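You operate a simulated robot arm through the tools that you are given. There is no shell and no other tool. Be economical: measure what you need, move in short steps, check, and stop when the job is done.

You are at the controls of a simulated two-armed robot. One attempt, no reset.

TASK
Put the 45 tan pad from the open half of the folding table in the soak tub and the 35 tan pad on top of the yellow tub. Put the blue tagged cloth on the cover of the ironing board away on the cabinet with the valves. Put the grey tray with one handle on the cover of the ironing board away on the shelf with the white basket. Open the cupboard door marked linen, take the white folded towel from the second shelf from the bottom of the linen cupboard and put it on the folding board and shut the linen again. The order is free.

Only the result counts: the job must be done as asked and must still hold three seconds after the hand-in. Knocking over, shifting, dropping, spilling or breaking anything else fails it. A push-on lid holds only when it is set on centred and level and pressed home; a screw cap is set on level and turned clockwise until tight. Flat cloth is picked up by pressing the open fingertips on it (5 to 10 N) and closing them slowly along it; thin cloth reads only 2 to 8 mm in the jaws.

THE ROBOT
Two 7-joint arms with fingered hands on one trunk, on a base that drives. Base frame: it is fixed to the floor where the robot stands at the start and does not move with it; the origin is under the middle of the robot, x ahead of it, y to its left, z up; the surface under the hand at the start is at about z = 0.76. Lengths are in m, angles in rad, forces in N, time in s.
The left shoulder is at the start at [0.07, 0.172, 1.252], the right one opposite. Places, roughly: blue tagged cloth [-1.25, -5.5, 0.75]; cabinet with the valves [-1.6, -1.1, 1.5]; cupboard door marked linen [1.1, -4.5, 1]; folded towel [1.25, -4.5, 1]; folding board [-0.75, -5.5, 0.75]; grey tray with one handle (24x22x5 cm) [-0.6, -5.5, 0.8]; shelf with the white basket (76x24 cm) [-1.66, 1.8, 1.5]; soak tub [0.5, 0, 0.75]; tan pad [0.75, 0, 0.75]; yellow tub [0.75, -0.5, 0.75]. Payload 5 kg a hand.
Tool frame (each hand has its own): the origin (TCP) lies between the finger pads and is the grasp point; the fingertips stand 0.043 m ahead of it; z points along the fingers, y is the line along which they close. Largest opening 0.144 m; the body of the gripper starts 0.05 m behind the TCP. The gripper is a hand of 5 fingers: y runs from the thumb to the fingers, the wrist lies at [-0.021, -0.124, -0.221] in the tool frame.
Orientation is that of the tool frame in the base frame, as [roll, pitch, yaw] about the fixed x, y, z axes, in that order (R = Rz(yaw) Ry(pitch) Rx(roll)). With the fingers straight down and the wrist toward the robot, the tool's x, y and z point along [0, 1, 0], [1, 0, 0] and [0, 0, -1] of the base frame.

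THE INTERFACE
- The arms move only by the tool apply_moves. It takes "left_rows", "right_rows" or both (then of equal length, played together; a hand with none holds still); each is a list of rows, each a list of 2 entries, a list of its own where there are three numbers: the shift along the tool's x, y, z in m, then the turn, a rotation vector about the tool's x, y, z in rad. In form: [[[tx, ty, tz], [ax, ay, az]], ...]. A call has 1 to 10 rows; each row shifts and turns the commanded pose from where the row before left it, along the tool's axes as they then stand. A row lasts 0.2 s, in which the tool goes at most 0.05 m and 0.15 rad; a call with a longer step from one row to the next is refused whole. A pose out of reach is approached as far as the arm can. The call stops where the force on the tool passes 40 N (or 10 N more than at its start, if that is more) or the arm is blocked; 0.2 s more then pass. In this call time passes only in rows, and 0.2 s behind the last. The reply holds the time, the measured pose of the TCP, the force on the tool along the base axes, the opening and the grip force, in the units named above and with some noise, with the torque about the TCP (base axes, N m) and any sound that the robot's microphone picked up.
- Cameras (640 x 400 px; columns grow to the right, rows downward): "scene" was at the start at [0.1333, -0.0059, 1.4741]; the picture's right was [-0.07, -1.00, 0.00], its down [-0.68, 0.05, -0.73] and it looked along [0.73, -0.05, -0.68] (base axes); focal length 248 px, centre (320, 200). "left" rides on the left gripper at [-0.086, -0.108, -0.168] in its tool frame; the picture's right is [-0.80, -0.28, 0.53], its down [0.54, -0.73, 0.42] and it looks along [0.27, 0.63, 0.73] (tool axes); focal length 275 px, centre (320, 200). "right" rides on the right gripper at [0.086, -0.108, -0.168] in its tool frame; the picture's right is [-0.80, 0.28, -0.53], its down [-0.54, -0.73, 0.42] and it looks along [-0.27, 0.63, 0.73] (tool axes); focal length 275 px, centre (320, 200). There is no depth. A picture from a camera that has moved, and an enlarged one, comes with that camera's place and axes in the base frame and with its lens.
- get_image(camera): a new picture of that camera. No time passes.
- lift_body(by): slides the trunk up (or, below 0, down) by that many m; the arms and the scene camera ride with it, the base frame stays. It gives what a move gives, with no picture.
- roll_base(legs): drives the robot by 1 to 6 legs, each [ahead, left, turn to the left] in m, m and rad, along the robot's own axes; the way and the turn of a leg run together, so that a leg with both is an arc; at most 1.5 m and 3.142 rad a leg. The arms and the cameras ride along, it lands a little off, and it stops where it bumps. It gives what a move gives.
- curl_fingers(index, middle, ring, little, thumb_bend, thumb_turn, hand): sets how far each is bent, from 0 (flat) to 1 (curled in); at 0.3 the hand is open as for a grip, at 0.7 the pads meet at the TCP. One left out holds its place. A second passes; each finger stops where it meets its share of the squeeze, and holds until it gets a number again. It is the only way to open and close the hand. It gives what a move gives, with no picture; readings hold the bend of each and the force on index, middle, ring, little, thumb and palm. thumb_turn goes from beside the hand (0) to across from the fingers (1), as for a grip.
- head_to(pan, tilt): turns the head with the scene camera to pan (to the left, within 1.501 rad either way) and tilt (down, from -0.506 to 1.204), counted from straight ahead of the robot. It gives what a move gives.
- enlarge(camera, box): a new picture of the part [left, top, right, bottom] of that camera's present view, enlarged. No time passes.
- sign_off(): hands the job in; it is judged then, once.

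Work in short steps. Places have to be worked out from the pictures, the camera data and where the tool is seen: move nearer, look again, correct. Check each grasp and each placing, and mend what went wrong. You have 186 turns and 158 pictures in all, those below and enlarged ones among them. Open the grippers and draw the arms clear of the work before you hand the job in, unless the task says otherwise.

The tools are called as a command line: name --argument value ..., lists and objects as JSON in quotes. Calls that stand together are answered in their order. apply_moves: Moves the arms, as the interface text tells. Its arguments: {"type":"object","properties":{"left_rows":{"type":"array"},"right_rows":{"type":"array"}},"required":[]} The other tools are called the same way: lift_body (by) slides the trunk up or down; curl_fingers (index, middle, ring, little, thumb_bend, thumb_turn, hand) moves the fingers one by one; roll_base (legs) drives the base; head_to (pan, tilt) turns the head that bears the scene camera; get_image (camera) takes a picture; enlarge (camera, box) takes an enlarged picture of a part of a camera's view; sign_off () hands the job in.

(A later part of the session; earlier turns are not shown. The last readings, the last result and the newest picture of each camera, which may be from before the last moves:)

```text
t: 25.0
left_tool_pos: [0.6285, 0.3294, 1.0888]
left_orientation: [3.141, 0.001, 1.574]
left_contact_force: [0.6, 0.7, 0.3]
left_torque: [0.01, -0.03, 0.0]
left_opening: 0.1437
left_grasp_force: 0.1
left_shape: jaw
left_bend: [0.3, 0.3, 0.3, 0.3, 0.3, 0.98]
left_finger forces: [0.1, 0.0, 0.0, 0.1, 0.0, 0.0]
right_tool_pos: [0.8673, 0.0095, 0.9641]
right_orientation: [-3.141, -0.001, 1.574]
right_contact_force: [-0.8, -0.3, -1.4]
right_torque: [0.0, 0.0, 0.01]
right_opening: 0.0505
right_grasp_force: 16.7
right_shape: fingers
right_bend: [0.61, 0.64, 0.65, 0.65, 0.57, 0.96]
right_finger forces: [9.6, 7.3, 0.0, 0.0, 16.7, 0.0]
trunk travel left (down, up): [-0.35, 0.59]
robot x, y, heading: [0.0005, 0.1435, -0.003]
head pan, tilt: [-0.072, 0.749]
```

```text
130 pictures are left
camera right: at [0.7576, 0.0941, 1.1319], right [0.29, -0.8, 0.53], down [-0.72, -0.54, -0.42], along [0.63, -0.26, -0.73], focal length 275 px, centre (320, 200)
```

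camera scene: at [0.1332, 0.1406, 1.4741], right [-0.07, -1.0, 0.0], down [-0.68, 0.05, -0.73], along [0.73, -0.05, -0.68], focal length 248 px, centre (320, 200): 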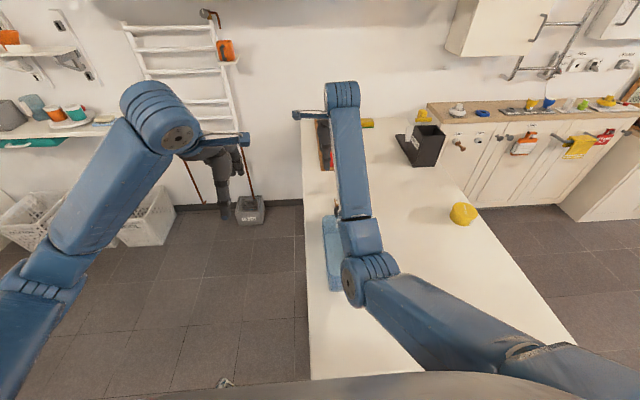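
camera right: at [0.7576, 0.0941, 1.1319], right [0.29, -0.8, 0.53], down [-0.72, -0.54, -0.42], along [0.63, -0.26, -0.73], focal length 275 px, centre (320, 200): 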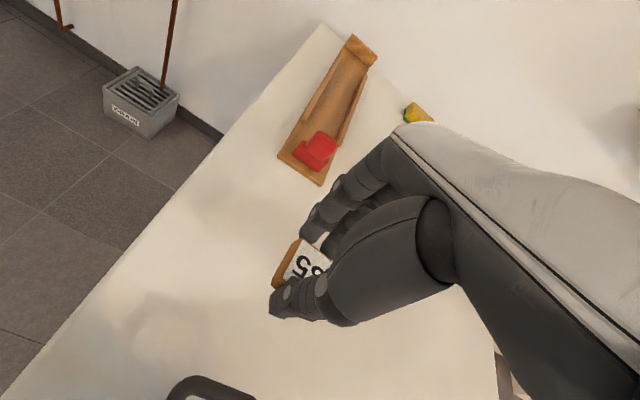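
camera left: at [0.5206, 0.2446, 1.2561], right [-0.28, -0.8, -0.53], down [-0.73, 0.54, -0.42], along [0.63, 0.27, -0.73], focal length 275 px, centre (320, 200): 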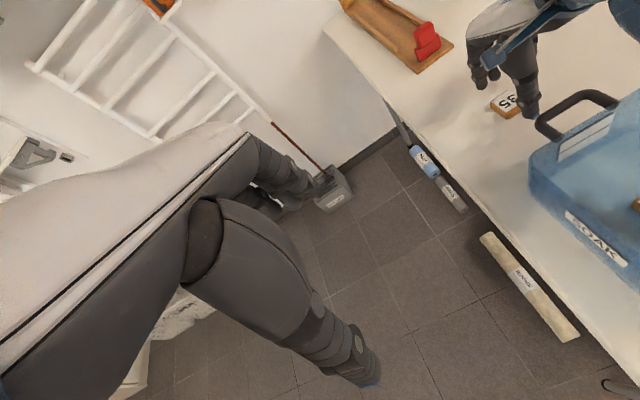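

The 35 pad is held at 16.7 N. I drive the base back right 0.15 m, then move the hand toward the yellow tub.

roll_base --legs '[[0, -0.17, 0]]'

apply_moves --right_rows '[[[-0.04, -0.016, 0], [0, 0, 0]], [[-0.04, -0.016, 0], [0, 0, 0]], [[-0.04, -0.016, 0], [0, 0, 0]], [[-0.04, -0.016, 0], [0, 0, 0]], [[-0.04, -0.016, 0], [0, 0, 0]], [[-0.04, -0.016, 0], [0, 0, 0]], [[-0.04, -0.016, 0], [0, 0, 0]]]'

get_image --camera "right"

get_image --camera "scene"

```text
t: 26.4
left_tool_pos: [0.6292, 0.1601, 1.0891]
left_orientation: [3.141, 0.0, 1.57]
left_contact_force: [0.3, 0.1, 0.5]
left_torque: [0.03, 0.01, -0.02]
left_opening: 0.1439
left_grasp_force: 0.0
left_shape: jaw
left_bend: [0.3, 0.3, 0.3, 0.3, 0.3, 0.98]
left_finger forces: [0.0, 0.0, 0.1, 0.0, 0.0, 0.0]
right_tool_pos: [0.8678, -0.1624, 0.9642]
right_orientation: [3.139, -0.003, 1.574]
right_contact_force: [0.4, 0.4, -0.8]
right_torque: [0.05, 0.02, -0.04]
right_opening: 0.0506
right_grasp_force: 17.0
right_shape: fingers
right_bend: [0.61, 0.64, 0.65, 0.65, 0.57, 0.96]
right_finger forces: [9.4, 7.1, 0.0, 0.0, 16.6, 0.0]
trunk travel left (down, up): [-0.35, 0.59]
robot x, y, heading: [-0.0026, -0.0262, 0.003]
head pan, tilt: [-0.072, 0.749]
```

```text
t: 28.1
left_tool_pos: [0.6278, 0.1597, 1.0899]
left_orientation: [3.14, -0.001, 1.571]
left_contact_force: [-0.5, 0.4, 1.3]
left_torque: [0.05, -0.02, -0.04]
left_opening: 0.1436
left_grasp_force: 0.1
left_shape: jaw
left_bend: [0.3, 0.3, 0.3, 0.3, 0.3, 0.98]
left_finger forces: [0.0, 0.0, 0.0, 0.0, 0.0, 0.0]
right_tool_pos: [0.7549, -0.4441, 0.9617]
right_orientation: [3.14, -0.004, 1.575]
right_contact_force: [0.3, -0.4, -1.1]
right_torque: [0.03, -0.01, 0.01]
right_opening: 0.0507
right_grasp_force: 16.8
right_shape: fingers
right_bend: [0.61, 0.64, 0.65, 0.65, 0.57, 0.96]
right_finger forces: [9.5, 7.1, 0.1, 0.0, 16.6, 0.1]
trunk travel left (down, up): [-0.35, 0.59]
robot x, y, heading: [-0.0011, -0.0234, 0.003]
head pan, tilt: [-0.072, 0.749]
```

```text
129 pictures are left
camera right: at [0.6454, -0.3583, 1.1303], right [0.29, -0.8, 0.53], down [-0.72, -0.54, -0.43], along [0.63, -0.26, -0.73], focal length 275 px, centre (320, 200)
```

right: 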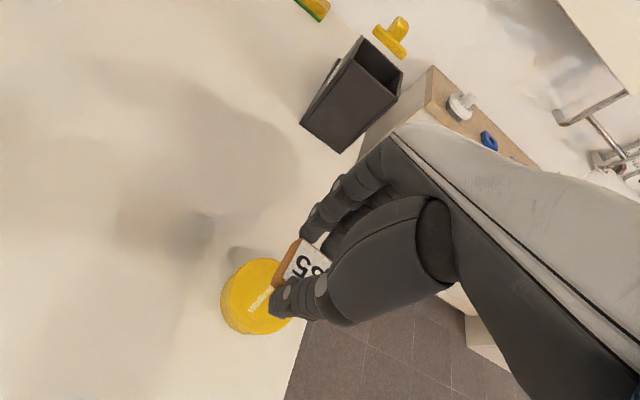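

```text
128 pictures are left
camera scene: at [0.1326, -0.0311, 1.4742], right [-0.07, -1.0, 0.0], down [-0.68, 0.05, -0.73], along [0.73, -0.05, -0.68], focal length 248 px, centre (320, 200)
```

scene: 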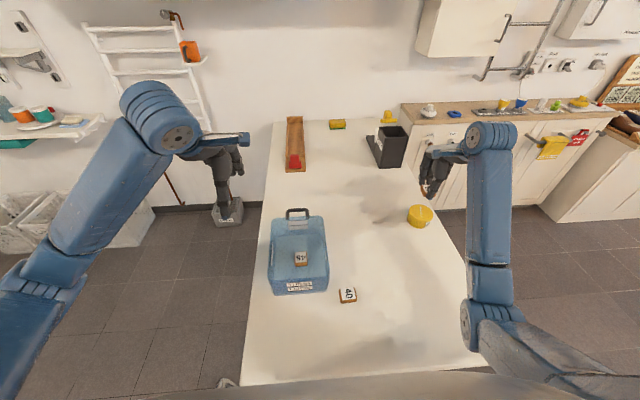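

The tub top centre is about (0.747,-0.444). I nudge back 9 mm and lower to just above the lid.

apply_moves --right_rows '[[[0, -0.009, 0.03], [0, 0, 0]], [[0, 0, 0.025], [0, 0, 0]], [[0, 0, 0.015], [0, 0, 0]]]'

get_image --camera "right"

enlarge --camera "scene" --box '[380, 140, 480, 240]'

```text
t: 28.9
left_tool_pos: [0.629, 0.1603, 1.0893]
left_orientation: [3.14, -0.001, 1.571]
left_contact_force: [0.4, 0.0, 0.7]
left_torque: [0.0, 0.01, -0.02]
left_opening: 0.1436
left_grasp_force: 0.0
left_shape: jaw
left_bend: [0.3, 0.3, 0.3, 0.3, 0.3, 0.98]
left_finger forces: [0.0, 0.0, 0.0, 0.0, 0.0, 0.0]
right_tool_pos: [0.7484, -0.4444, 0.8923]
right_orientation: [3.14, 0.0, 1.575]
right_contact_force: [-0.2, 0.3, -0.7]
right_torque: [0.0, 0.03, -0.01]
right_opening: 0.0507
right_grasp_force: 16.5
right_shape: fingers
right_bend: [0.61, 0.64, 0.65, 0.65, 0.57, 0.96]
right_finger forces: [9.6, 7.1, 0.0, 0.0, 16.6, 0.1]
trunk travel left (down, up): [-0.35, 0.59]
robot x, y, heading: [0.0007, -0.0217, 0.002]
head pan, tilt: [-0.072, 0.749]
```

```text
127 pictures are left
camera right: at [0.6389, -0.358, 1.0611], right [0.29, -0.8, 0.53], down [-0.72, -0.54, -0.43], along [0.63, -0.26, -0.73], focal length 275 px, centre (320, 200)
```

right: 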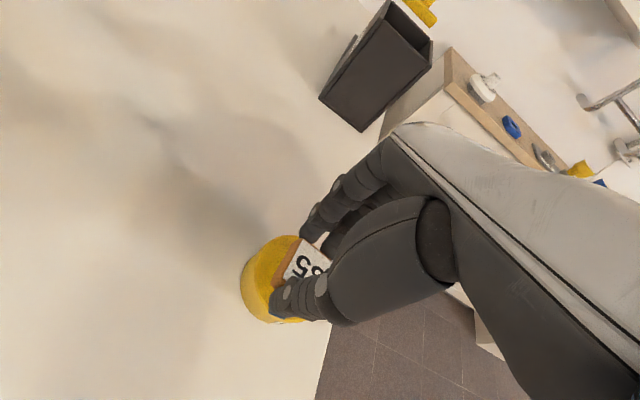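

```text
4.00 times, centred on (430, 190) of scene
camera zoom: at [0.1334, -0.0291, 1.4741], right [-0.07, -1.0, 0.0], down [-0.68, 0.05, -0.73], along [0.73, -0.05, -0.68], focal length 991 px, centre (-120, 240)
```

zoom: 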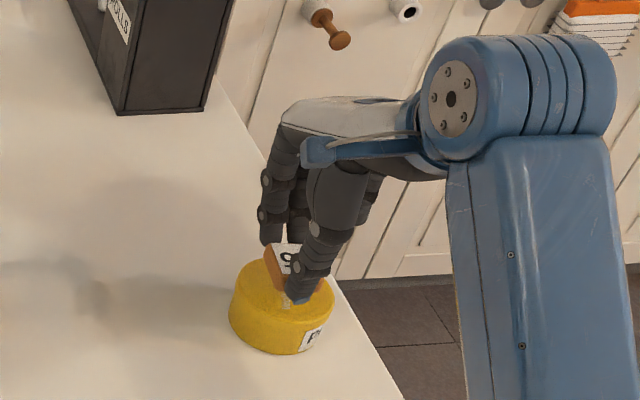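

Pad and tub align within a few mm. I lower in small steps until it touches.

apply_moves --right_rows '[[[0, -0.004, 0.006], [0, 0, 0]], [[0, 0, 0.004], [0, 0, 0]], [[0, 0, 0.003], [0, 0, 0]]]'

enlarge --camera "scene" --box '[380, 140, 480, 240]'

```text
t: 29.6
left_tool_pos: [0.6281, 0.1592, 1.0899]
left_orientation: [-3.141, 0.001, 1.57]
left_contact_force: [-0.1, -0.6, -0.7]
left_torque: [-0.01, 0.0, -0.01]
left_opening: 0.1437
left_grasp_force: 0.1
left_shape: jaw
left_bend: [0.3, 0.3, 0.3, 0.3, 0.3, 0.98]
left_finger forces: [0.0, 0.0, 0.0, 0.0, 0.1, 0.0]
right_tool_pos: [0.7446, -0.4418, 0.8794]
right_orientation: [3.14, -0.001, 1.574]
right_contact_force: [0.2, 0.1, -0.5]
right_torque: [-0.05, 0.02, -0.02]
right_opening: 0.0508
right_grasp_force: 17.0
right_shape: fingers
right_bend: [0.61, 0.64, 0.65, 0.65, 0.57, 0.96]
right_finger forces: [9.5, 7.2, 0.0, 0.1, 16.7, 0.1]
trunk travel left (down, up): [-0.35, 0.59]
robot x, y, heading: [-0.0029, -0.0223, -0.004]
head pan, tilt: [-0.072, 0.749]
```

```text
4.00 times, centred on (430, 190) of scene
camera zoom: at [0.1334, -0.0293, 1.4741], right [-0.07, -1.0, 0.0], down [-0.68, 0.05, -0.73], along [0.73, -0.05, -0.68], focal length 991 px, centre (-120, 240)
```

zoom: 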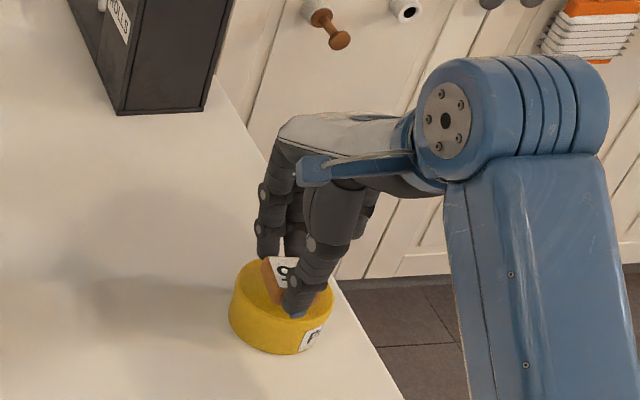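

Still no contact; continue a few mm more.

apply_moves --right_rows '[[[0, 0, 0.003], [0, 0, 0]], [[0, 0, 0.003], [0, 0, 0]]]'

```text
t: 30.2
left_tool_pos: [0.6297, 0.1603, 1.0891]
left_orientation: [3.141, 0.001, 1.572]
left_contact_force: [0.6, 0.6, 1.0]
left_torque: [0.01, 0.01, 0.03]
left_opening: 0.1436
left_grasp_force: 0.1
left_shape: jaw
left_bend: [0.3, 0.3, 0.3, 0.3, 0.3, 0.98]
left_finger forces: [0.0, 0.1, 0.0, 0.0, 0.0, 0.0]
right_tool_pos: [0.7445, -0.442, 0.8729]
right_orientation: [3.139, -0.003, 1.573]
right_contact_force: [1.4, 0.1, -0.5]
right_torque: [0.01, 0.0, 0.0]
right_opening: 0.0508
right_grasp_force: 16.4
right_shape: fingers
right_bend: [0.61, 0.64, 0.65, 0.65, 0.57, 0.96]
right_finger forces: [9.4, 7.2, 0.1, 0.0, 16.6, 0.1]
trunk travel left (down, up): [-0.35, 0.59]
robot x, y, heading: [0.0016, -0.0223, 0.001]
head pan, tilt: [-0.072, 0.749]
```

Continuing with single 3 mm steps until the vertical force rises.

apply_moves --right_rows '[[[0, 0, 0.003], [0, 0, 0]]]'

enlarge --camera "scene" --box '[395, 170, 455, 230]'

```text
t: 30.6
left_tool_pos: [0.6284, 0.1604, 1.0884]
left_orientation: [-3.141, 0.0, 1.57]
left_contact_force: [0.3, -0.4, 1.1]
left_torque: [0.04, 0.03, 0.0]
left_opening: 0.1436
left_grasp_force: 0.1
left_shape: jaw
left_bend: [0.3, 0.3, 0.3, 0.3, 0.3, 0.98]
left_finger forces: [0.0, 0.0, 0.0, 0.0, 0.1, 0.0]
right_tool_pos: [0.7447, -0.4426, 0.8702]
right_orientation: [3.14, -0.001, 1.573]
right_contact_force: [-0.3, 0.7, -0.4]
right_torque: [-0.07, 0.0, 0.01]
right_opening: 0.0509
right_grasp_force: 17.0
right_shape: fingers
right_bend: [0.61, 0.64, 0.65, 0.65, 0.57, 0.96]
right_finger forces: [9.4, 7.1, 0.0, 0.1, 16.5, 0.0]
trunk travel left (down, up): [-0.35, 0.59]
robot x, y, heading: [0.0017, -0.0249, 0.002]
head pan, tilt: [-0.072, 0.749]
```

```text
6.67 times, centred on (425, 200) of scene
camera zoom: at [0.1334, -0.0294, 1.4741], right [-0.07, -1.0, 0.0], down [-0.68, 0.05, -0.73], along [0.73, -0.05, -0.68], focal length 1652 px, centre (-380, 200)
```

zoom: 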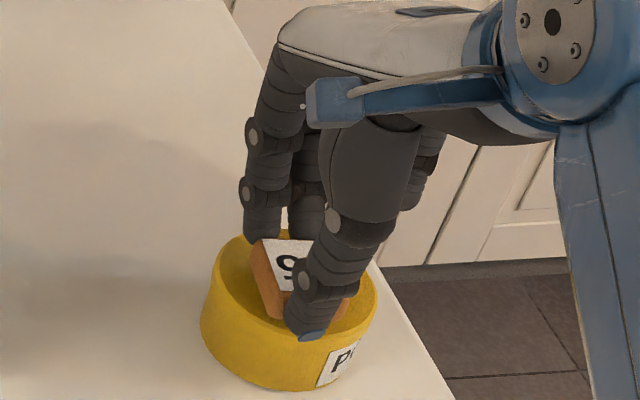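

The pad is still hovering slightly over the lid. Continue down with contact watch.

apply_moves --right_rows '[[[0, 0, 0.003], [0, 0, 0]], [[0, 0, 0.003], [0, 0, 0]]]'

enlarge --camera "scene" --box '[395, 170, 455, 230]'

```text
t: 31.2
left_tool_pos: [0.6287, 0.1594, 1.0885]
left_orientation: [-3.141, 0.001, 1.572]
left_contact_force: [-0.7, 0.2, 0.1]
left_torque: [0.0, -0.02, -0.02]
left_opening: 0.1443
left_grasp_force: 0.1
left_shape: jaw
left_bend: [0.3, 0.3, 0.3, 0.3, 0.3, 0.98]
left_finger forces: [0.1, 0.0, 0.1, 0.1, 0.0, 0.1]
right_tool_pos: [0.7437, -0.4423, 0.8647]
right_orientation: [3.139, -0.001, 1.574]
right_contact_force: [-0.3, -0.7, -0.7]
right_torque: [0.0, 0.01, -0.01]
right_opening: 0.0507
right_grasp_force: 16.6
right_shape: fingers
right_bend: [0.61, 0.64, 0.65, 0.65, 0.57, 0.96]
right_finger forces: [9.5, 7.1, 0.1, 0.1, 16.6, 0.0]
trunk travel left (down, up): [-0.35, 0.59]
robot x, y, heading: [0.0001, -0.0228, 0.002]
head pan, tilt: [-0.072, 0.749]
```

```text
6.67 times, centred on (425, 200) of scene
camera zoom: at [0.1334, -0.0293, 1.4741], right [-0.07, -1.0, 0.0], down [-0.68, 0.05, -0.73], along [0.73, -0.05, -0.68], focal length 1652 px, centre (-380, 200)
```

zoom: 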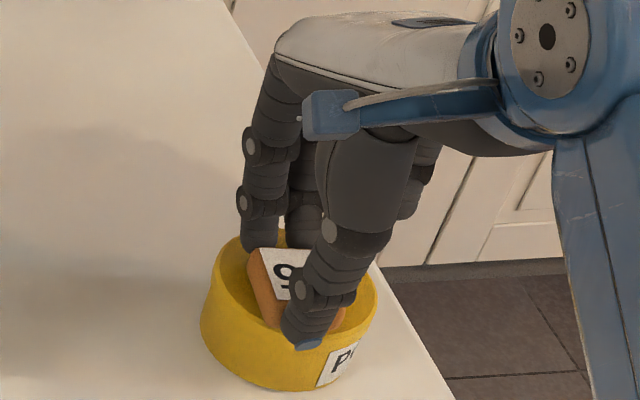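

No contact yet; two more small steps.

apply_moves --right_rows '[[[0, 0.0, 0.003], [0, 0, 0]], [[0, 0, 0.003], [0, 0, 0]]]'

enlarge --camera "scene" --box '[395, 170, 455, 230]'

enlarge --camera "right" --box '[200, 180, 360, 350]'

```text
t: 31.9
left_tool_pos: [0.6284, 0.1615, 1.0895]
left_orientation: [3.141, -0.001, 1.57]
left_contact_force: [0.0, -0.2, -0.7]
left_torque: [0.01, -0.01, 0.02]
left_opening: 0.1436
left_grasp_force: 0.2
left_shape: jaw
left_bend: [0.3, 0.3, 0.3, 0.3, 0.3, 0.98]
left_finger forces: [0.1, 0.0, 0.0, 0.1, 0.0, 0.0]
right_tool_pos: [0.7444, -0.4414, 0.8623]
right_orientation: [3.137, 0.0, 1.575]
right_contact_force: [1.2, -1.9, 12.2]
right_torque: [-0.06, -0.12, 0.04]
right_opening: 0.0504
right_grasp_force: 17.6
right_shape: fingers
right_bend: [0.61, 0.64, 0.65, 0.65, 0.58, 0.96]
right_finger forces: [9.9, 8.9, 0.0, 0.0, 17.2, 0.0]
trunk travel left (down, up): [-0.35, 0.59]
robot x, y, heading: [0.0, -0.0241, 0.003]
head pan, tilt: [-0.072, 0.749]
```

```text
6.67 times, centred on (425, 200) of scene
camera zoom: at [0.1322, -0.0285, 1.4745], right [-0.07, -1.0, 0.0], down [-0.68, 0.05, -0.73], along [0.73, -0.05, -0.68], focal length 1652 px, centre (-380, 200)
```

zoom: 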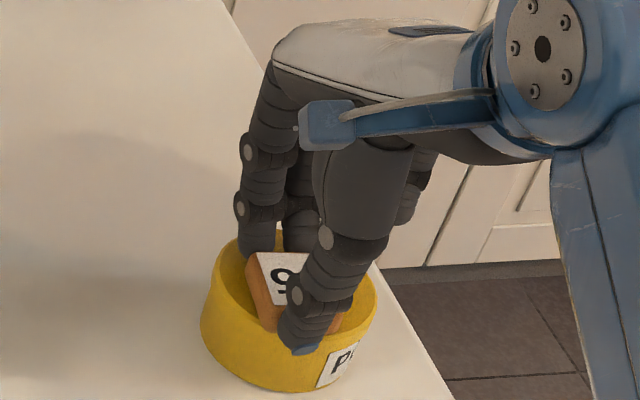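

```text
2.35 times, centred on (280, 265) of right
camera zoom: at [0.6331, -0.3561, 1.0293], right [0.28, -0.8, 0.54], down [-0.72, -0.54, -0.43], along [0.63, -0.27, -0.73], focal length 648 px, centre (414, 47)
```

zoom: 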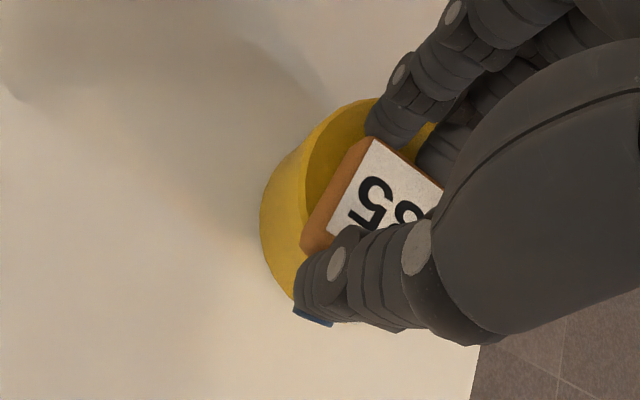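

Contact at 12 N: the pad rests on the lid. I ease up 2 mm and open gently.

apply_moves --right_rows '[[[0, 0.0, -0.002], [0, 0, 0]]]'

curl_fingers --hand "right" --index 0.54 --middle 0.57 --thumb_bend 0.5

enlarge --camera "scene" --box '[395, 170, 455, 230]'

enlarge --camera "right" --box '[200, 180, 360, 350]'

```text
t: 32.2
left_tool_pos: [0.628, 0.1605, 1.0885]
left_orientation: [-3.142, -0.001, 1.57]
left_contact_force: [0.2, 0.1, 0.4]
left_torque: [0.01, -0.01, 0.0]
left_opening: 0.1437
left_grasp_force: 0.2
left_shape: jaw
left_bend: [0.3, 0.3, 0.3, 0.3, 0.3, 0.98]
left_finger forces: [0.0, 0.1, 0.0, 0.0, 0.0, 0.0]
right_tool_pos: [0.7428, -0.442, 0.8604]
right_orientation: [3.139, -0.002, 1.576]
right_contact_force: [3.4, -0.8, 10.0]
right_torque: [-0.07, -0.22, 0.06]
right_opening: 0.0504
right_grasp_force: 18.3
right_shape: fingers
right_bend: [0.61, 0.64, 0.65, 0.65, 0.58, 0.96]
right_finger forces: [10.1, 8.7, 0.0, 0.1, 17.1, 0.0]
trunk travel left (down, up): [-0.35, 0.59]
robot x, y, heading: [0.002, -0.0239, 0.001]
head pan, tilt: [-0.072, 0.749]
```

```text
t: 33.2
left_tool_pos: [0.6282, 0.1602, 1.089]
left_orientation: [-3.141, 0.001, 1.57]
left_contact_force: [0.2, 0.0, -1.0]
left_torque: [-0.01, 0.01, -0.03]
left_opening: 0.1436
left_grasp_force: 0.1
left_shape: jaw
left_bend: [0.3, 0.3, 0.3, 0.3, 0.3, 0.98]
left_finger forces: [0.1, 0.0, 0.0, 0.0, 0.1, 0.0]
right_tool_pos: [0.7436, -0.4418, 0.861]
right_orientation: [3.139, -0.003, 1.575]
right_contact_force: [-0.4, -0.3, -0.4]
right_torque: [0.0, -0.01, 0.0]
right_opening: 0.0707
right_grasp_force: 0.0
right_shape: fingers
right_bend: [0.54, 0.56, 0.65, 0.65, 0.5, 0.97]
right_finger forces: [0.1, 0.0, 0.0, 0.0, 0.1, 0.1]
trunk travel left (down, up): [-0.35, 0.59]
robot x, y, heading: [-0.0012, -0.0227, -0.002]
head pan, tilt: [-0.072, 0.749]
```

```text
6.67 times, centred on (425, 200) of scene
camera zoom: at [0.1333, -0.0291, 1.4741], right [-0.07, -1.0, 0.0], down [-0.68, 0.05, -0.73], along [0.73, -0.05, -0.68], focal length 1652 px, centre (-380, 200)
```

zoom: 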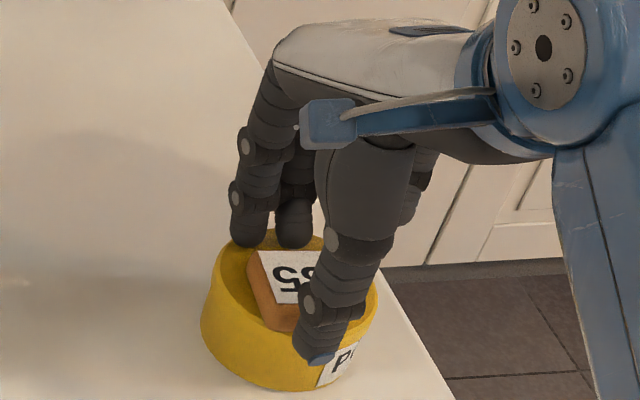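

```text
2.35 times, centred on (280, 265) of right
camera zoom: at [0.6337, -0.3568, 1.0289], right [0.29, -0.8, 0.53], down [-0.72, -0.54, -0.42], along [0.63, -0.26, -0.73], focal length 648 px, centre (414, 47)
```

zoom: 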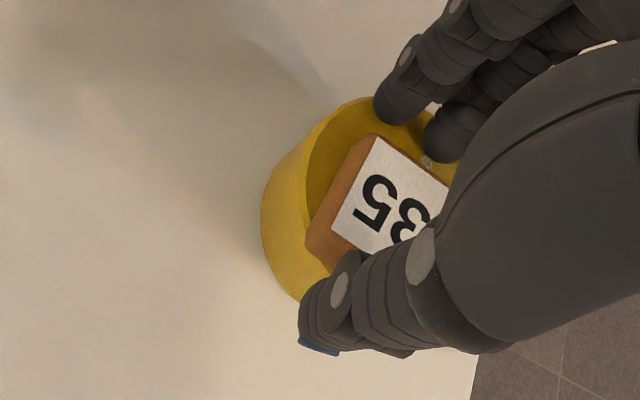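

The pad is released on the lid, with no forces. I lift straight up with the hand as is and inspect.

apply_moves --right_rows '[[[0, 0.0, -0.01], [0, 0, 0]], [[0, 0, -0.02], [0, 0, 0]], [[0, 0, -0.04], [0, 0, 0]], [[0, 0, -0.04], [0, 0, 0]], [[0, -0.02, -0.04], [0, 0, 0]], [[0, -0.04, -0.02], [0, 0, 0]]]'

enlarge --camera "scene" --box '[370, 160, 470, 240]'

get_image --camera "right"

```text
t: 34.6
left_tool_pos: [0.6268, 0.1588, 1.0896]
left_orientation: [3.14, 0.001, 1.57]
left_contact_force: [-0.4, -0.1, 1.0]
left_torque: [0.04, -0.07, -0.02]
left_opening: 0.1437
left_grasp_force: 0.1
left_shape: jaw
left_bend: [0.3, 0.3, 0.3, 0.3, 0.3, 0.98]
left_finger forces: [0.0, 0.0, 0.0, 0.0, 0.0, 0.0]
right_tool_pos: [0.6794, -0.4415, 1.0327]
right_orientation: [3.139, -0.003, 1.574]
right_contact_force: [-0.5, 0.8, 1.1]
right_torque: [-0.02, -0.05, 0.01]
right_opening: 0.0712
right_grasp_force: 0.1
right_shape: fingers
right_bend: [0.54, 0.56, 0.65, 0.65, 0.5, 0.97]
right_finger forces: [0.0, 0.1, 0.1, 0.0, 0.0, 0.0]
trunk travel left (down, up): [-0.35, 0.59]
robot x, y, heading: [-0.0023, -0.021, 0.002]
head pan, tilt: [-0.072, 0.749]
```

```text
5.00 times, centred on (420, 200) of scene
camera zoom: at [0.1312, -0.0296, 1.4743], right [-0.07, -1.0, 0.0], down [-0.68, 0.05, -0.73], along [0.73, -0.05, -0.68], focal length 1239 px, centre (-180, 200)
```

zoom: 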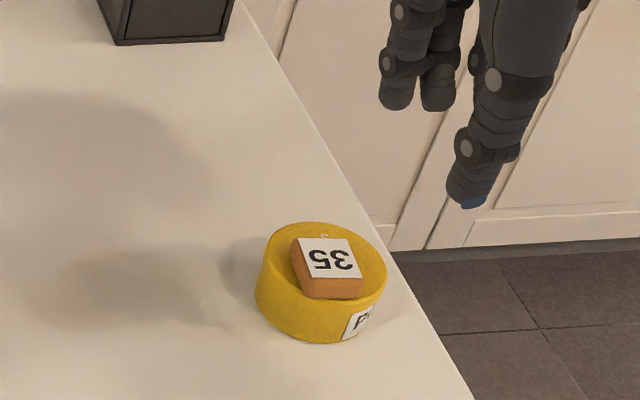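

```text
117 pictures are left
camera right: at [0.5692, -0.3562, 1.2014], right [0.28, -0.8, 0.53], down [-0.72, -0.54, -0.43], along [0.63, -0.26, -0.73], focal length 275 px, centre (320, 200)
```

right: 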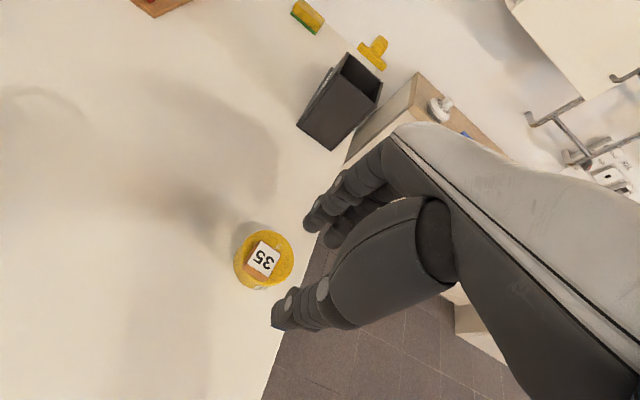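

Both pads are placed properly. Next I look around to the right for navigation toward the ironing board.

head_to --pan -1.5 --tilt 0.35

get_image --camera "scene"

head_to --pan 1.5 --tilt 0.35

get_image --camera "scene"

```text
t: 36.2
left_tool_pos: [0.6281, 0.1604, 1.0882]
left_orientation: [-3.141, 0.0, 1.571]
left_contact_force: [0.3, 0.7, 0.4]
left_torque: [-0.02, 0.02, -0.03]
left_opening: 0.1436
left_grasp_force: 0.0
left_shape: jaw
left_bend: [0.3, 0.3, 0.3, 0.3, 0.3, 0.98]
left_finger forces: [0.0, 0.0, 0.0, 0.1, 0.1, 0.0]
right_tool_pos: [0.6805, -0.442, 1.0317]
right_orientation: [3.139, -0.003, 1.575]
right_contact_force: [-0.1, 0.6, -0.6]
right_torque: [0.03, 0.0, -0.02]
right_opening: 0.0708
right_grasp_force: 0.1
right_shape: fingers
right_bend: [0.54, 0.56, 0.65, 0.65, 0.5, 0.97]
right_finger forces: [0.0, 0.1, 0.0, 0.1, 0.0, 0.0]
trunk travel left (down, up): [-0.35, 0.59]
robot x, y, heading: [-0.0014, -0.0233, 0.005]
head pan, tilt: [-1.499, 0.351]
```

```text
116 pictures are left
camera scene: at [0.0573, -0.1162, 1.5096], right [-1.0, -0.07, 0.0], down [-0.03, 0.34, -0.94], along [0.07, -0.94, -0.34], focal length 248 px, centre (320, 200)
```

scene: 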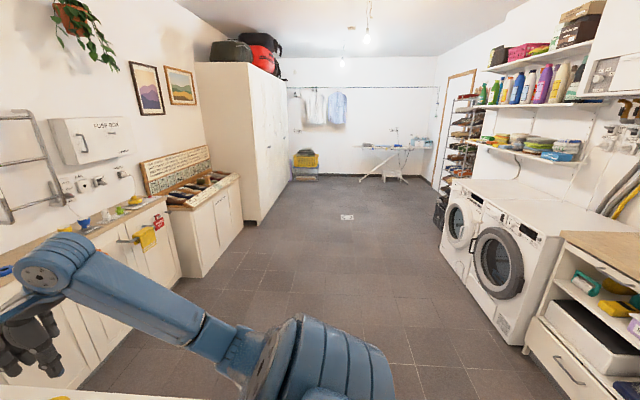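

```text
t: 38.8
left_tool_pos: [0.6275, 0.1604, 1.0902]
left_orientation: [3.14, 0.001, 1.57]
left_contact_force: [-0.7, -0.4, -0.1]
left_torque: [-0.01, 0.01, 0.01]
left_opening: 0.1435
left_grasp_force: 0.2
left_shape: jaw
left_bend: [0.3, 0.3, 0.3, 0.3, 0.3, 0.98]
left_finger forces: [0.1, 0.0, 0.0, 0.1, 0.1, 0.0]
right_tool_pos: [0.6807, -0.4421, 1.0316]
right_orientation: [3.139, -0.003, 1.574]
right_contact_force: [0.0, 0.0, 1.0]
right_torque: [-0.01, 0.02, 0.02]
right_opening: 0.0712
right_grasp_force: 0.0
right_shape: fingers
right_bend: [0.54, 0.56, 0.65, 0.65, 0.5, 0.97]
right_finger forces: [0.0, 0.1, 0.0, 0.0, 0.0, 0.0]
trunk travel left (down, up): [-0.35, 0.59]
robot x, y, heading: [-0.0006, -0.0235, -0.003]
head pan, tilt: [1.499, 0.351]
```

```text
115 pictures are left
camera scene: at [0.0573, 0.0696, 1.5097], right [1.0, -0.07, 0.0], down [-0.02, -0.34, -0.94], along [0.07, 0.94, -0.34], focal length 248 px, centre (320, 200)
```

scene: 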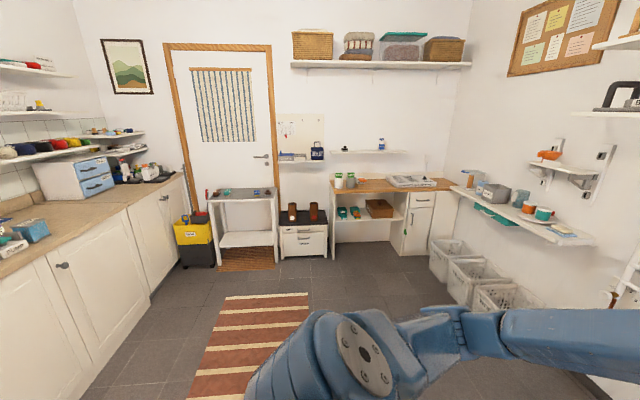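

The aisle at x≈-0.3 toward -y is clear. I back off, turn right and drive toward the ironing board, head forward.

roll_base --legs '[[-0.35, 0, 0], [0, 0, -1.571], [1.2, 0, 0]]'

head_to --pan 0 --tilt 0.35

get_image --camera "scene"

```text
t: 50.6
left_tool_pos: [-0.1455, -1.87, 1.0888]
left_orientation: [-3.141, -0.001, 0.014]
left_contact_force: [-0.7, -0.8, -0.2]
left_torque: [-0.01, -0.01, 0.01]
left_opening: 0.1437
left_grasp_force: 0.3
left_shape: jaw
left_bend: [0.3, 0.3, 0.3, 0.3, 0.3, 0.98]
left_finger forces: [0.0, 0.0, 0.0, 0.0, 0.1, 0.1]
right_tool_pos: [-0.7473, -1.9308, 1.0332]
right_orientation: [3.139, -0.002, 0.015]
right_contact_force: [-0.5, -0.1, -0.1]
right_torque: [-0.01, -0.03, -0.02]
right_opening: 0.0711
right_grasp_force: 0.0
right_shape: fingers
right_bend: [0.54, 0.56, 0.65, 0.65, 0.5, 0.97]
right_finger forces: [0.0, 0.1, 0.0, 0.1, 0.1, 0.1]
trunk travel left (down, up): [-0.35, 0.59]
robot x, y, heading: [-0.3358, -1.2434, -1.56]
head pan, tilt: [1.499, 0.351]
```

```text
t: 52.2
left_tool_pos: [-0.1453, -1.8712, 1.0893]
left_orientation: [3.14, 0.001, 0.014]
left_contact_force: [0.2, 0.7, -0.3]
left_torque: [-0.01, 0.0, 0.01]
left_opening: 0.1434
left_grasp_force: 0.1
left_shape: jaw
left_bend: [0.3, 0.3, 0.3, 0.3, 0.3, 0.98]
left_finger forces: [0.0, 0.0, 0.1, 0.1, 0.0, 0.0]
right_tool_pos: [-0.7472, -1.9306, 1.0312]
right_orientation: [3.139, -0.003, 0.015]
right_contact_force: [-0.5, 0.3, 0.2]
right_torque: [-0.01, 0.0, 0.0]
right_opening: 0.0716
right_grasp_force: 0.1
right_shape: fingers
right_bend: [0.54, 0.56, 0.65, 0.65, 0.5, 0.97]
right_finger forces: [0.0, 0.0, 0.0, 0.0, 0.0, 0.0]
trunk travel left (down, up): [-0.35, 0.59]
robot x, y, heading: [-0.3327, -1.2467, -1.552]
head pan, tilt: [0.0, 0.351]
```

```text
114 pictures are left
camera scene: at [-0.3348, -1.3879, 1.5096], right [-1.0, -0.01, 0.0], down [0.0, 0.34, -0.94], along [0.01, -0.94, -0.34], focal length 248 px, centre (320, 200)
```

scene: 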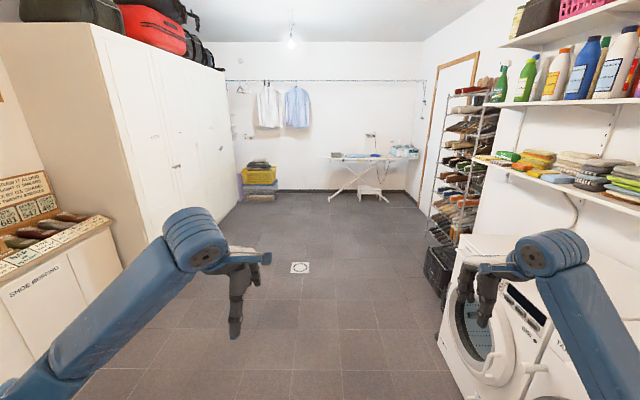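

I'm now beside the cabinet with the valves; I look right at it, and up.

head_to --pan -1.5 --tilt 0.1

get_image --camera "scene"

```text
t: 53.9
left_tool_pos: [-0.1461, -1.8702, 1.0886]
left_orientation: [-3.141, 0.0, 0.013]
left_contact_force: [-1.0, 0.3, 0.3]
left_torque: [0.01, 0.01, -0.01]
left_opening: 0.1436
left_grasp_force: 0.1
left_shape: jaw
left_bend: [0.3, 0.3, 0.3, 0.3, 0.3, 0.98]
left_finger forces: [0.0, 0.0, 0.0, 0.1, 0.1, 0.1]
right_tool_pos: [-0.7459, -1.9291, 1.0315]
right_orientation: [3.141, -0.002, 0.018]
right_contact_force: [0.1, 0.6, -0.4]
right_torque: [0.02, 0.02, -0.01]
right_opening: 0.0712
right_grasp_force: 0.0
right_shape: fingers
right_bend: [0.54, 0.56, 0.65, 0.65, 0.5, 0.97]
right_finger forces: [0.1, 0.0, 0.0, 0.0, 0.0, 0.0]
trunk travel left (down, up): [-0.35, 0.59]
robot x, y, heading: [-0.3384, -1.2412, -1.555]
head pan, tilt: [-1.499, 0.099]
```

```text
113 pictures are left
camera scene: at [-0.4278, -1.3027, 1.533], right [-0.09, 1.0, 0.0], down [0.1, 0.01, -0.99], along [-0.99, -0.08, -0.1], focal length 248 px, centre (320, 200)
```

scene: 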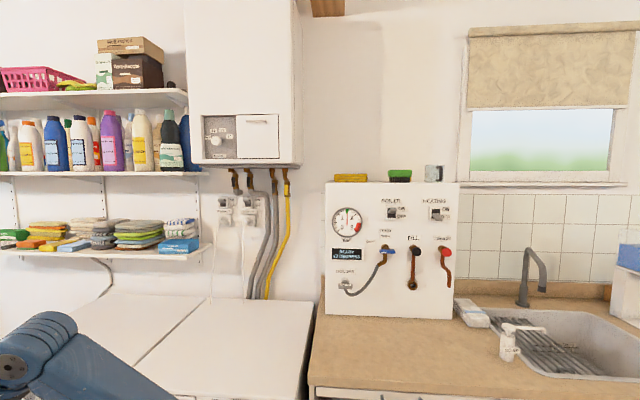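

The valve cabinet stands on the counter with items on its top. I enlarge it.

enlarge --camera "scene" --box '[300, 140, 480, 330]'

```text
2.11 times, centred on (390, 235) of scene
camera zoom: at [-0.4278, -1.3027, 1.533], right [-0.09, 1.0, 0.0], down [0.1, 0.01, -0.99], along [-0.99, -0.08, -0.1], focal length 522 px, centre (173, 126)
```

zoom: 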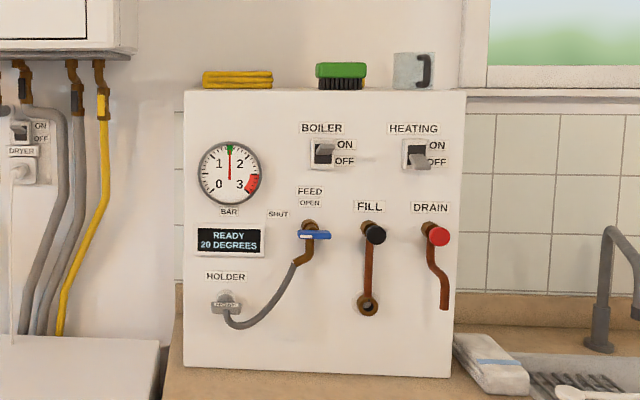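

Now continue toward the ironing board.

roll_base --legs '[[1.2, 0, 0], [1.2, 0, -0.015]]'

head_to --pan 0 --tilt 0.5

get_image --camera "scene"

enlarge --camera "scene" --box '[270, 70, 510, 220]'

```text
t: 65.6
left_tool_pos: [-0.2016, -4.2853, 1.0891]
left_orientation: [3.141, 0.0, -0.049]
left_contact_force: [-0.3, 0.5, 0.6]
left_torque: [0.04, -0.01, -0.04]
left_opening: 0.1438
left_grasp_force: 0.1
left_shape: jaw
left_bend: [0.3, 0.3, 0.3, 0.3, 0.3, 0.98]
left_finger forces: [0.0, 0.1, 0.1, 0.0, 0.0, 0.1]
right_tool_pos: [-0.8059, -4.3086, 1.0317]
right_orientation: [3.14, -0.003, -0.048]
right_contact_force: [-0.3, -0.7, 0.0]
right_torque: [0.02, -0.01, 0.03]
right_opening: 0.0713
right_grasp_force: 0.1
right_shape: fingers
right_bend: [0.54, 0.56, 0.65, 0.65, 0.5, 0.97]
right_finger forces: [0.1, 0.0, 0.0, 0.1, 0.0, 0.1]
trunk travel left (down, up): [-0.35, 0.59]
robot x, y, heading: [-0.3564, -3.6464, -1.615]
head pan, tilt: [-1.499, 0.099]
```

```text
t: 67.2
left_tool_pos: [-0.2028, -4.2861, 1.089]
left_orientation: [-3.142, 0.001, -0.05]
left_contact_force: [-0.3, 0.3, 0.0]
left_torque: [0.01, 0.01, -0.03]
left_opening: 0.1434
left_grasp_force: 0.1
left_shape: jaw
left_bend: [0.3, 0.3, 0.3, 0.3, 0.3, 0.98]
left_finger forces: [0.0, 0.0, 0.0, 0.0, 0.0, 0.0]
right_tool_pos: [-0.8058, -4.3091, 1.0317]
right_orientation: [3.138, -0.003, -0.045]
right_contact_force: [0.1, 0.0, 0.4]
right_torque: [0.02, 0.04, -0.06]
right_opening: 0.0715
right_grasp_force: 0.0
right_shape: fingers
right_bend: [0.54, 0.56, 0.65, 0.65, 0.5, 0.97]
right_finger forces: [0.0, 0.0, 0.0, 0.0, 0.0, 0.0]
trunk travel left (down, up): [-0.35, 0.59]
robot x, y, heading: [-0.3549, -3.6486, -1.621]
head pan, tilt: [0.0, 0.499]
```

```text
111 pictures are left
camera scene: at [-0.361, -3.7905, 1.496], right [-1.0, 0.05, 0.0], down [0.02, 0.48, -0.88], along [-0.04, -0.88, -0.48], focal length 248 px, centre (320, 200)
```

scene: 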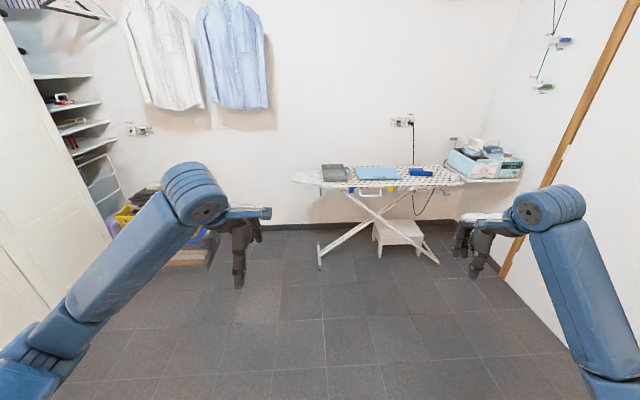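

```text
2.67 times, centred on (390, 145) of scene
camera zoom: at [-0.361, -3.7905, 1.496], right [-1.0, 0.05, 0.0], down [0.02, 0.48, -0.88], along [-0.04, -0.88, -0.48], focal length 661 px, centre (133, 347)
```

zoom: 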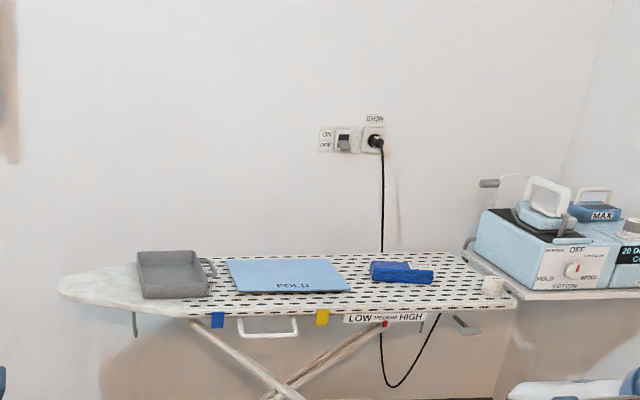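

I see the grey tray, the FOLD board and the blue cloth on the ironing board. Now I look left at the linen cupboard.

head_to --pan 1.1 --tilt 0.2

get_image --camera "scene"

```text
t: 68.6
left_tool_pos: [-0.2024, -4.2859, 1.0879]
left_orientation: [-3.141, 0.0, -0.049]
left_contact_force: [0.3, 0.1, 0.0]
left_torque: [0.02, 0.03, -0.02]
left_opening: 0.1437
left_grasp_force: 0.0
left_shape: jaw
left_bend: [0.3, 0.3, 0.3, 0.3, 0.3, 0.98]
left_finger forces: [0.1, 0.0, 0.1, 0.0, 0.0, 0.1]
right_tool_pos: [-0.8063, -4.308, 1.0319]
right_orientation: [3.139, -0.002, -0.048]
right_contact_force: [-0.7, 0.7, 0.0]
right_torque: [-0.03, 0.02, 0.01]
right_opening: 0.0709
right_grasp_force: 0.2
right_shape: fingers
right_bend: [0.54, 0.56, 0.65, 0.65, 0.5, 0.97]
right_finger forces: [0.0, 0.0, 0.0, 0.0, 0.0, 0.0]
trunk travel left (down, up): [-0.35, 0.59]
robot x, y, heading: [-0.3584, -3.6505, -1.619]
head pan, tilt: [1.1, 0.201]
```

```text
109 pictures are left
camera scene: at [-0.2757, -3.746, 1.5236], right [-0.5, -0.87, 0.0], down [-0.17, 0.1, -0.98], along [0.85, -0.49, -0.2], focal length 248 px, centre (320, 200)
```

scene: 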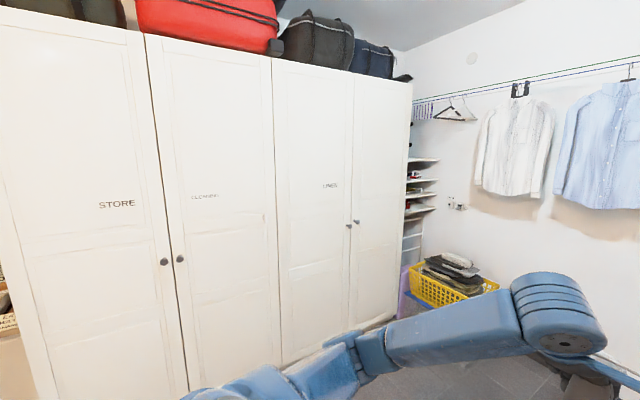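

The LINEN door is third; its knob is near (1.07,-4.77,1.0) with the hinge at y≈-4.22. I turn to face the cupboard and move to about (0.2,-4.95).

roll_base --legs '[[0, 0, 1.62], [0, -1.25, 0], [0.5, 0, 0]]'

head_to --pan 0.15 --tilt 0.4

get_image --camera "scene"

get_image --camera "left"

```text
t: 81.3
left_tool_pos: [0.7483, -4.744, 1.0897]
left_orientation: [-3.141, 0.001, 1.561]
left_contact_force: [0.1, -0.7, -0.9]
left_torque: [-0.03, 0.0, 0.0]
left_opening: 0.1436
left_grasp_force: 0.0
left_shape: jaw
left_bend: [0.3, 0.3, 0.3, 0.3, 0.3, 0.98]
left_finger forces: [0.0, 0.1, 0.1, 0.0, 0.0, 0.0]
right_tool_pos: [0.7955, -5.3454, 1.0318]
right_orientation: [3.139, -0.002, 1.566]
right_contact_force: [0.5, 0.0, -0.1]
right_torque: [-0.05, -0.01, -0.01]
right_opening: 0.0709
right_grasp_force: 0.1
right_shape: fingers
right_bend: [0.54, 0.56, 0.65, 0.65, 0.5, 0.97]
right_finger forces: [0.1, 0.1, 0.0, 0.0, 0.0, 0.0]
trunk travel left (down, up): [-0.35, 0.59]
robot x, y, heading: [0.1174, -4.9226, -0.011]
head pan, tilt: [1.1, 0.201]
```

```text
t: 82.6
left_tool_pos: [0.7477, -4.7437, 1.0889]
left_orientation: [3.141, 0.0, 1.562]
left_contact_force: [0.4, -1.6, -0.1]
left_torque: [0.01, -0.02, 0.03]
left_opening: 0.1434
left_grasp_force: 0.0
left_shape: jaw
left_bend: [0.3, 0.3, 0.3, 0.3, 0.3, 0.98]
left_finger forces: [0.0, 0.0, 0.0, 0.0, 0.0, 0.0]
right_tool_pos: [0.7974, -5.3458, 1.0316]
right_orientation: [3.138, -0.002, 1.565]
right_contact_force: [-0.1, 0.6, 0.4]
right_torque: [0.0, 0.0, -0.02]
right_opening: 0.0711
right_grasp_force: 0.2
right_shape: fingers
right_bend: [0.54, 0.56, 0.65, 0.65, 0.5, 0.97]
right_finger forces: [0.0, 0.0, 0.0, 0.0, 0.0, 0.1]
trunk travel left (down, up): [-0.35, 0.59]
robot x, y, heading: [0.1204, -4.9247, -0.007]
head pan, tilt: [0.15, 0.4]
```

```text
108 pictures are left
camera scene: at [0.2609, -4.9089, 1.5051], right [0.14, -0.99, 0.0], down [-0.39, -0.06, -0.92], along [0.91, 0.13, -0.39], focal length 248 px, centre (320, 200)
```

scene: 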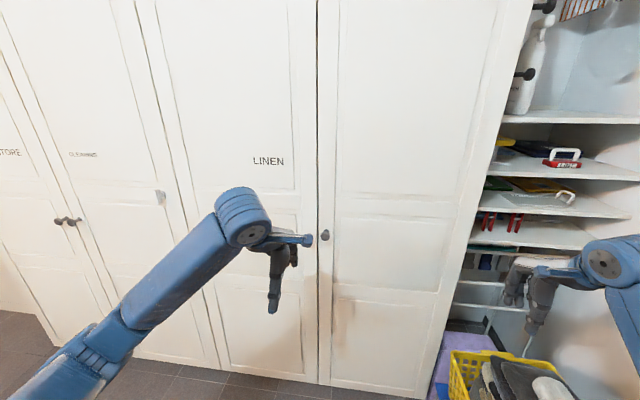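

```text
107 pictures are left
camera left: at [0.64, -4.8281, 1.2561], right [-0.29, -0.79, -0.53], down [-0.72, 0.55, -0.42], along [0.63, 0.26, -0.73], focal length 275 px, centre (320, 200)
```

left: 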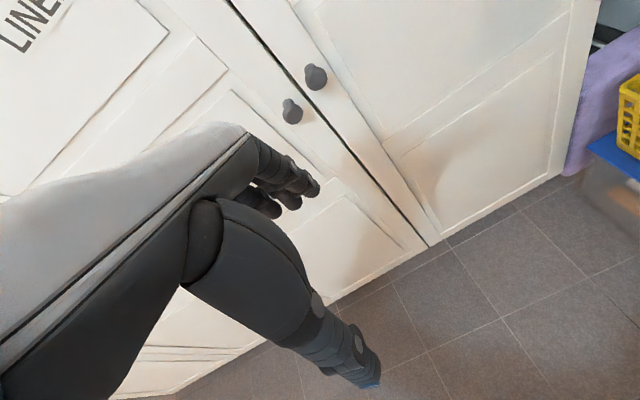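

The LINEN knob seems near (1.03,-4.757,1.02). I pitch the left hand to point forward with the closing axis vertical.

apply_moves --left_rows '[[[0, 0, 0], [-0.145, 0, 0]], [[0, 0, 0], [-0.145, 0, 0]], [[0, 0, 0], [-0.145, 0, 0]], [[0, 0, 0], [-0.145, 0, 0]], [[0, 0, 0], [-0.145, 0, 0]], [[0, 0, 0], [-0.145, 0, 0]], [[0, 0, 0], [-0.145, 0, 0]], [[0, 0, 0], [-0.145, 0, 0]], [[0, 0, 0], [-0.145, 0, 0]], [[0, 0, 0], [-0.145, 0, 0]]]'

apply_moves --left_rows '[[[0, 0, 0], [-0.12, 0, 0]], [[0, -0.035, 0], [0, 0, 0]], [[0, -0.035, 0], [0, 0, 0]]]'

get_image --camera "scene"

get_image --camera "left"

```text
t: 84.8
left_tool_pos: [0.7642, -4.7472, 1.0862]
left_orientation: [1.692, -0.003, 1.562]
left_contact_force: [0.5, -0.2, 0.6]
left_torque: [0.02, 0.09, 0.1]
left_opening: 0.1437
left_grasp_force: 0.0
left_shape: jaw
left_bend: [0.3, 0.3, 0.3, 0.3, 0.3, 0.98]
left_finger forces: [0.0, 0.0, 0.0, 0.1, 0.1, 0.0]
left hand out of reach, approached as far as the arm can: row 4, 5
right_tool_pos: [0.7953, -5.3466, 1.0313]
right_orientation: [3.14, -0.002, 1.564]
right_contact_force: [0.5, 1.1, -0.2]
right_torque: [-0.02, 0.01, 0.04]
right_opening: 0.0714
right_grasp_force: 0.0
right_shape: fingers
right_bend: [0.54, 0.56, 0.65, 0.65, 0.5, 0.97]
right_finger forces: [0.0, 0.0, 0.0, 0.1, 0.0, 0.0]
trunk travel left (down, up): [-0.35, 0.59]
robot x, y, heading: [0.1136, -4.9212, -0.009]
head pan, tilt: [0.15, 0.4]
```

```text
t: 85.6
left_tool_pos: [0.764, -4.7262, 1.0281]
left_orientation: [1.555, -0.138, 1.543]
left_contact_force: [-0.1, -0.2, 0.2]
left_torque: [0.03, -0.01, 0.03]
left_opening: 0.1439
left_grasp_force: 0.1
left_shape: jaw
left_bend: [0.3, 0.3, 0.3, 0.3, 0.3, 0.98]
left_finger forces: [0.0, 0.1, 0.0, 0.0, 0.1, 0.0]
right_tool_pos: [0.7966, -5.3457, 1.0317]
right_orientation: [3.14, -0.003, 1.565]
right_contact_force: [-0.3, 0.0, 0.4]
right_torque: [0.01, -0.01, -0.05]
right_opening: 0.0713
right_grasp_force: 0.0
right_shape: fingers
right_bend: [0.54, 0.56, 0.65, 0.65, 0.5, 0.97]
right_finger forces: [0.1, 0.0, 0.1, 0.1, 0.0, 0.0]
trunk travel left (down, up): [-0.35, 0.59]
robot x, y, heading: [0.1153, -4.921, -0.011]
head pan, tilt: [0.15, 0.4]
stopped in row 3 (left hand): the arm was blocked; the commanded pose is now the measured one
```

```text
106 pictures are left
camera scene: at [0.2609, -4.9096, 1.5051], right [0.14, -0.99, 0.0], down [-0.39, -0.05, -0.92], along [0.91, 0.13, -0.39], focal length 248 px, centre (320, 200)
```

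scene: 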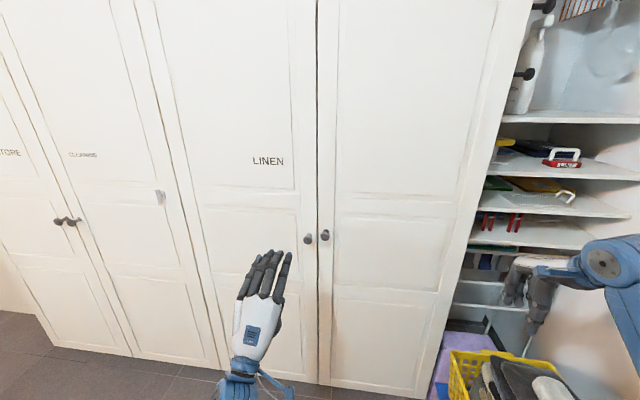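

```text
105 pictures are left
camera left: at [0.5985, -4.7923, 0.9055], right [0.52, -0.77, -0.38], down [0.45, 0.62, -0.64], along [0.73, 0.16, 0.67], focal length 275 px, centre (320, 200)
```

left: 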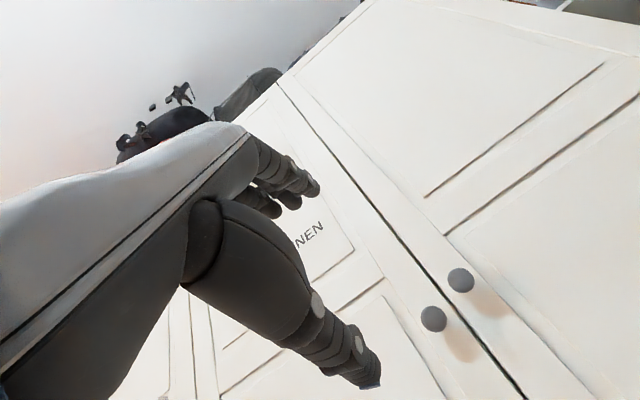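

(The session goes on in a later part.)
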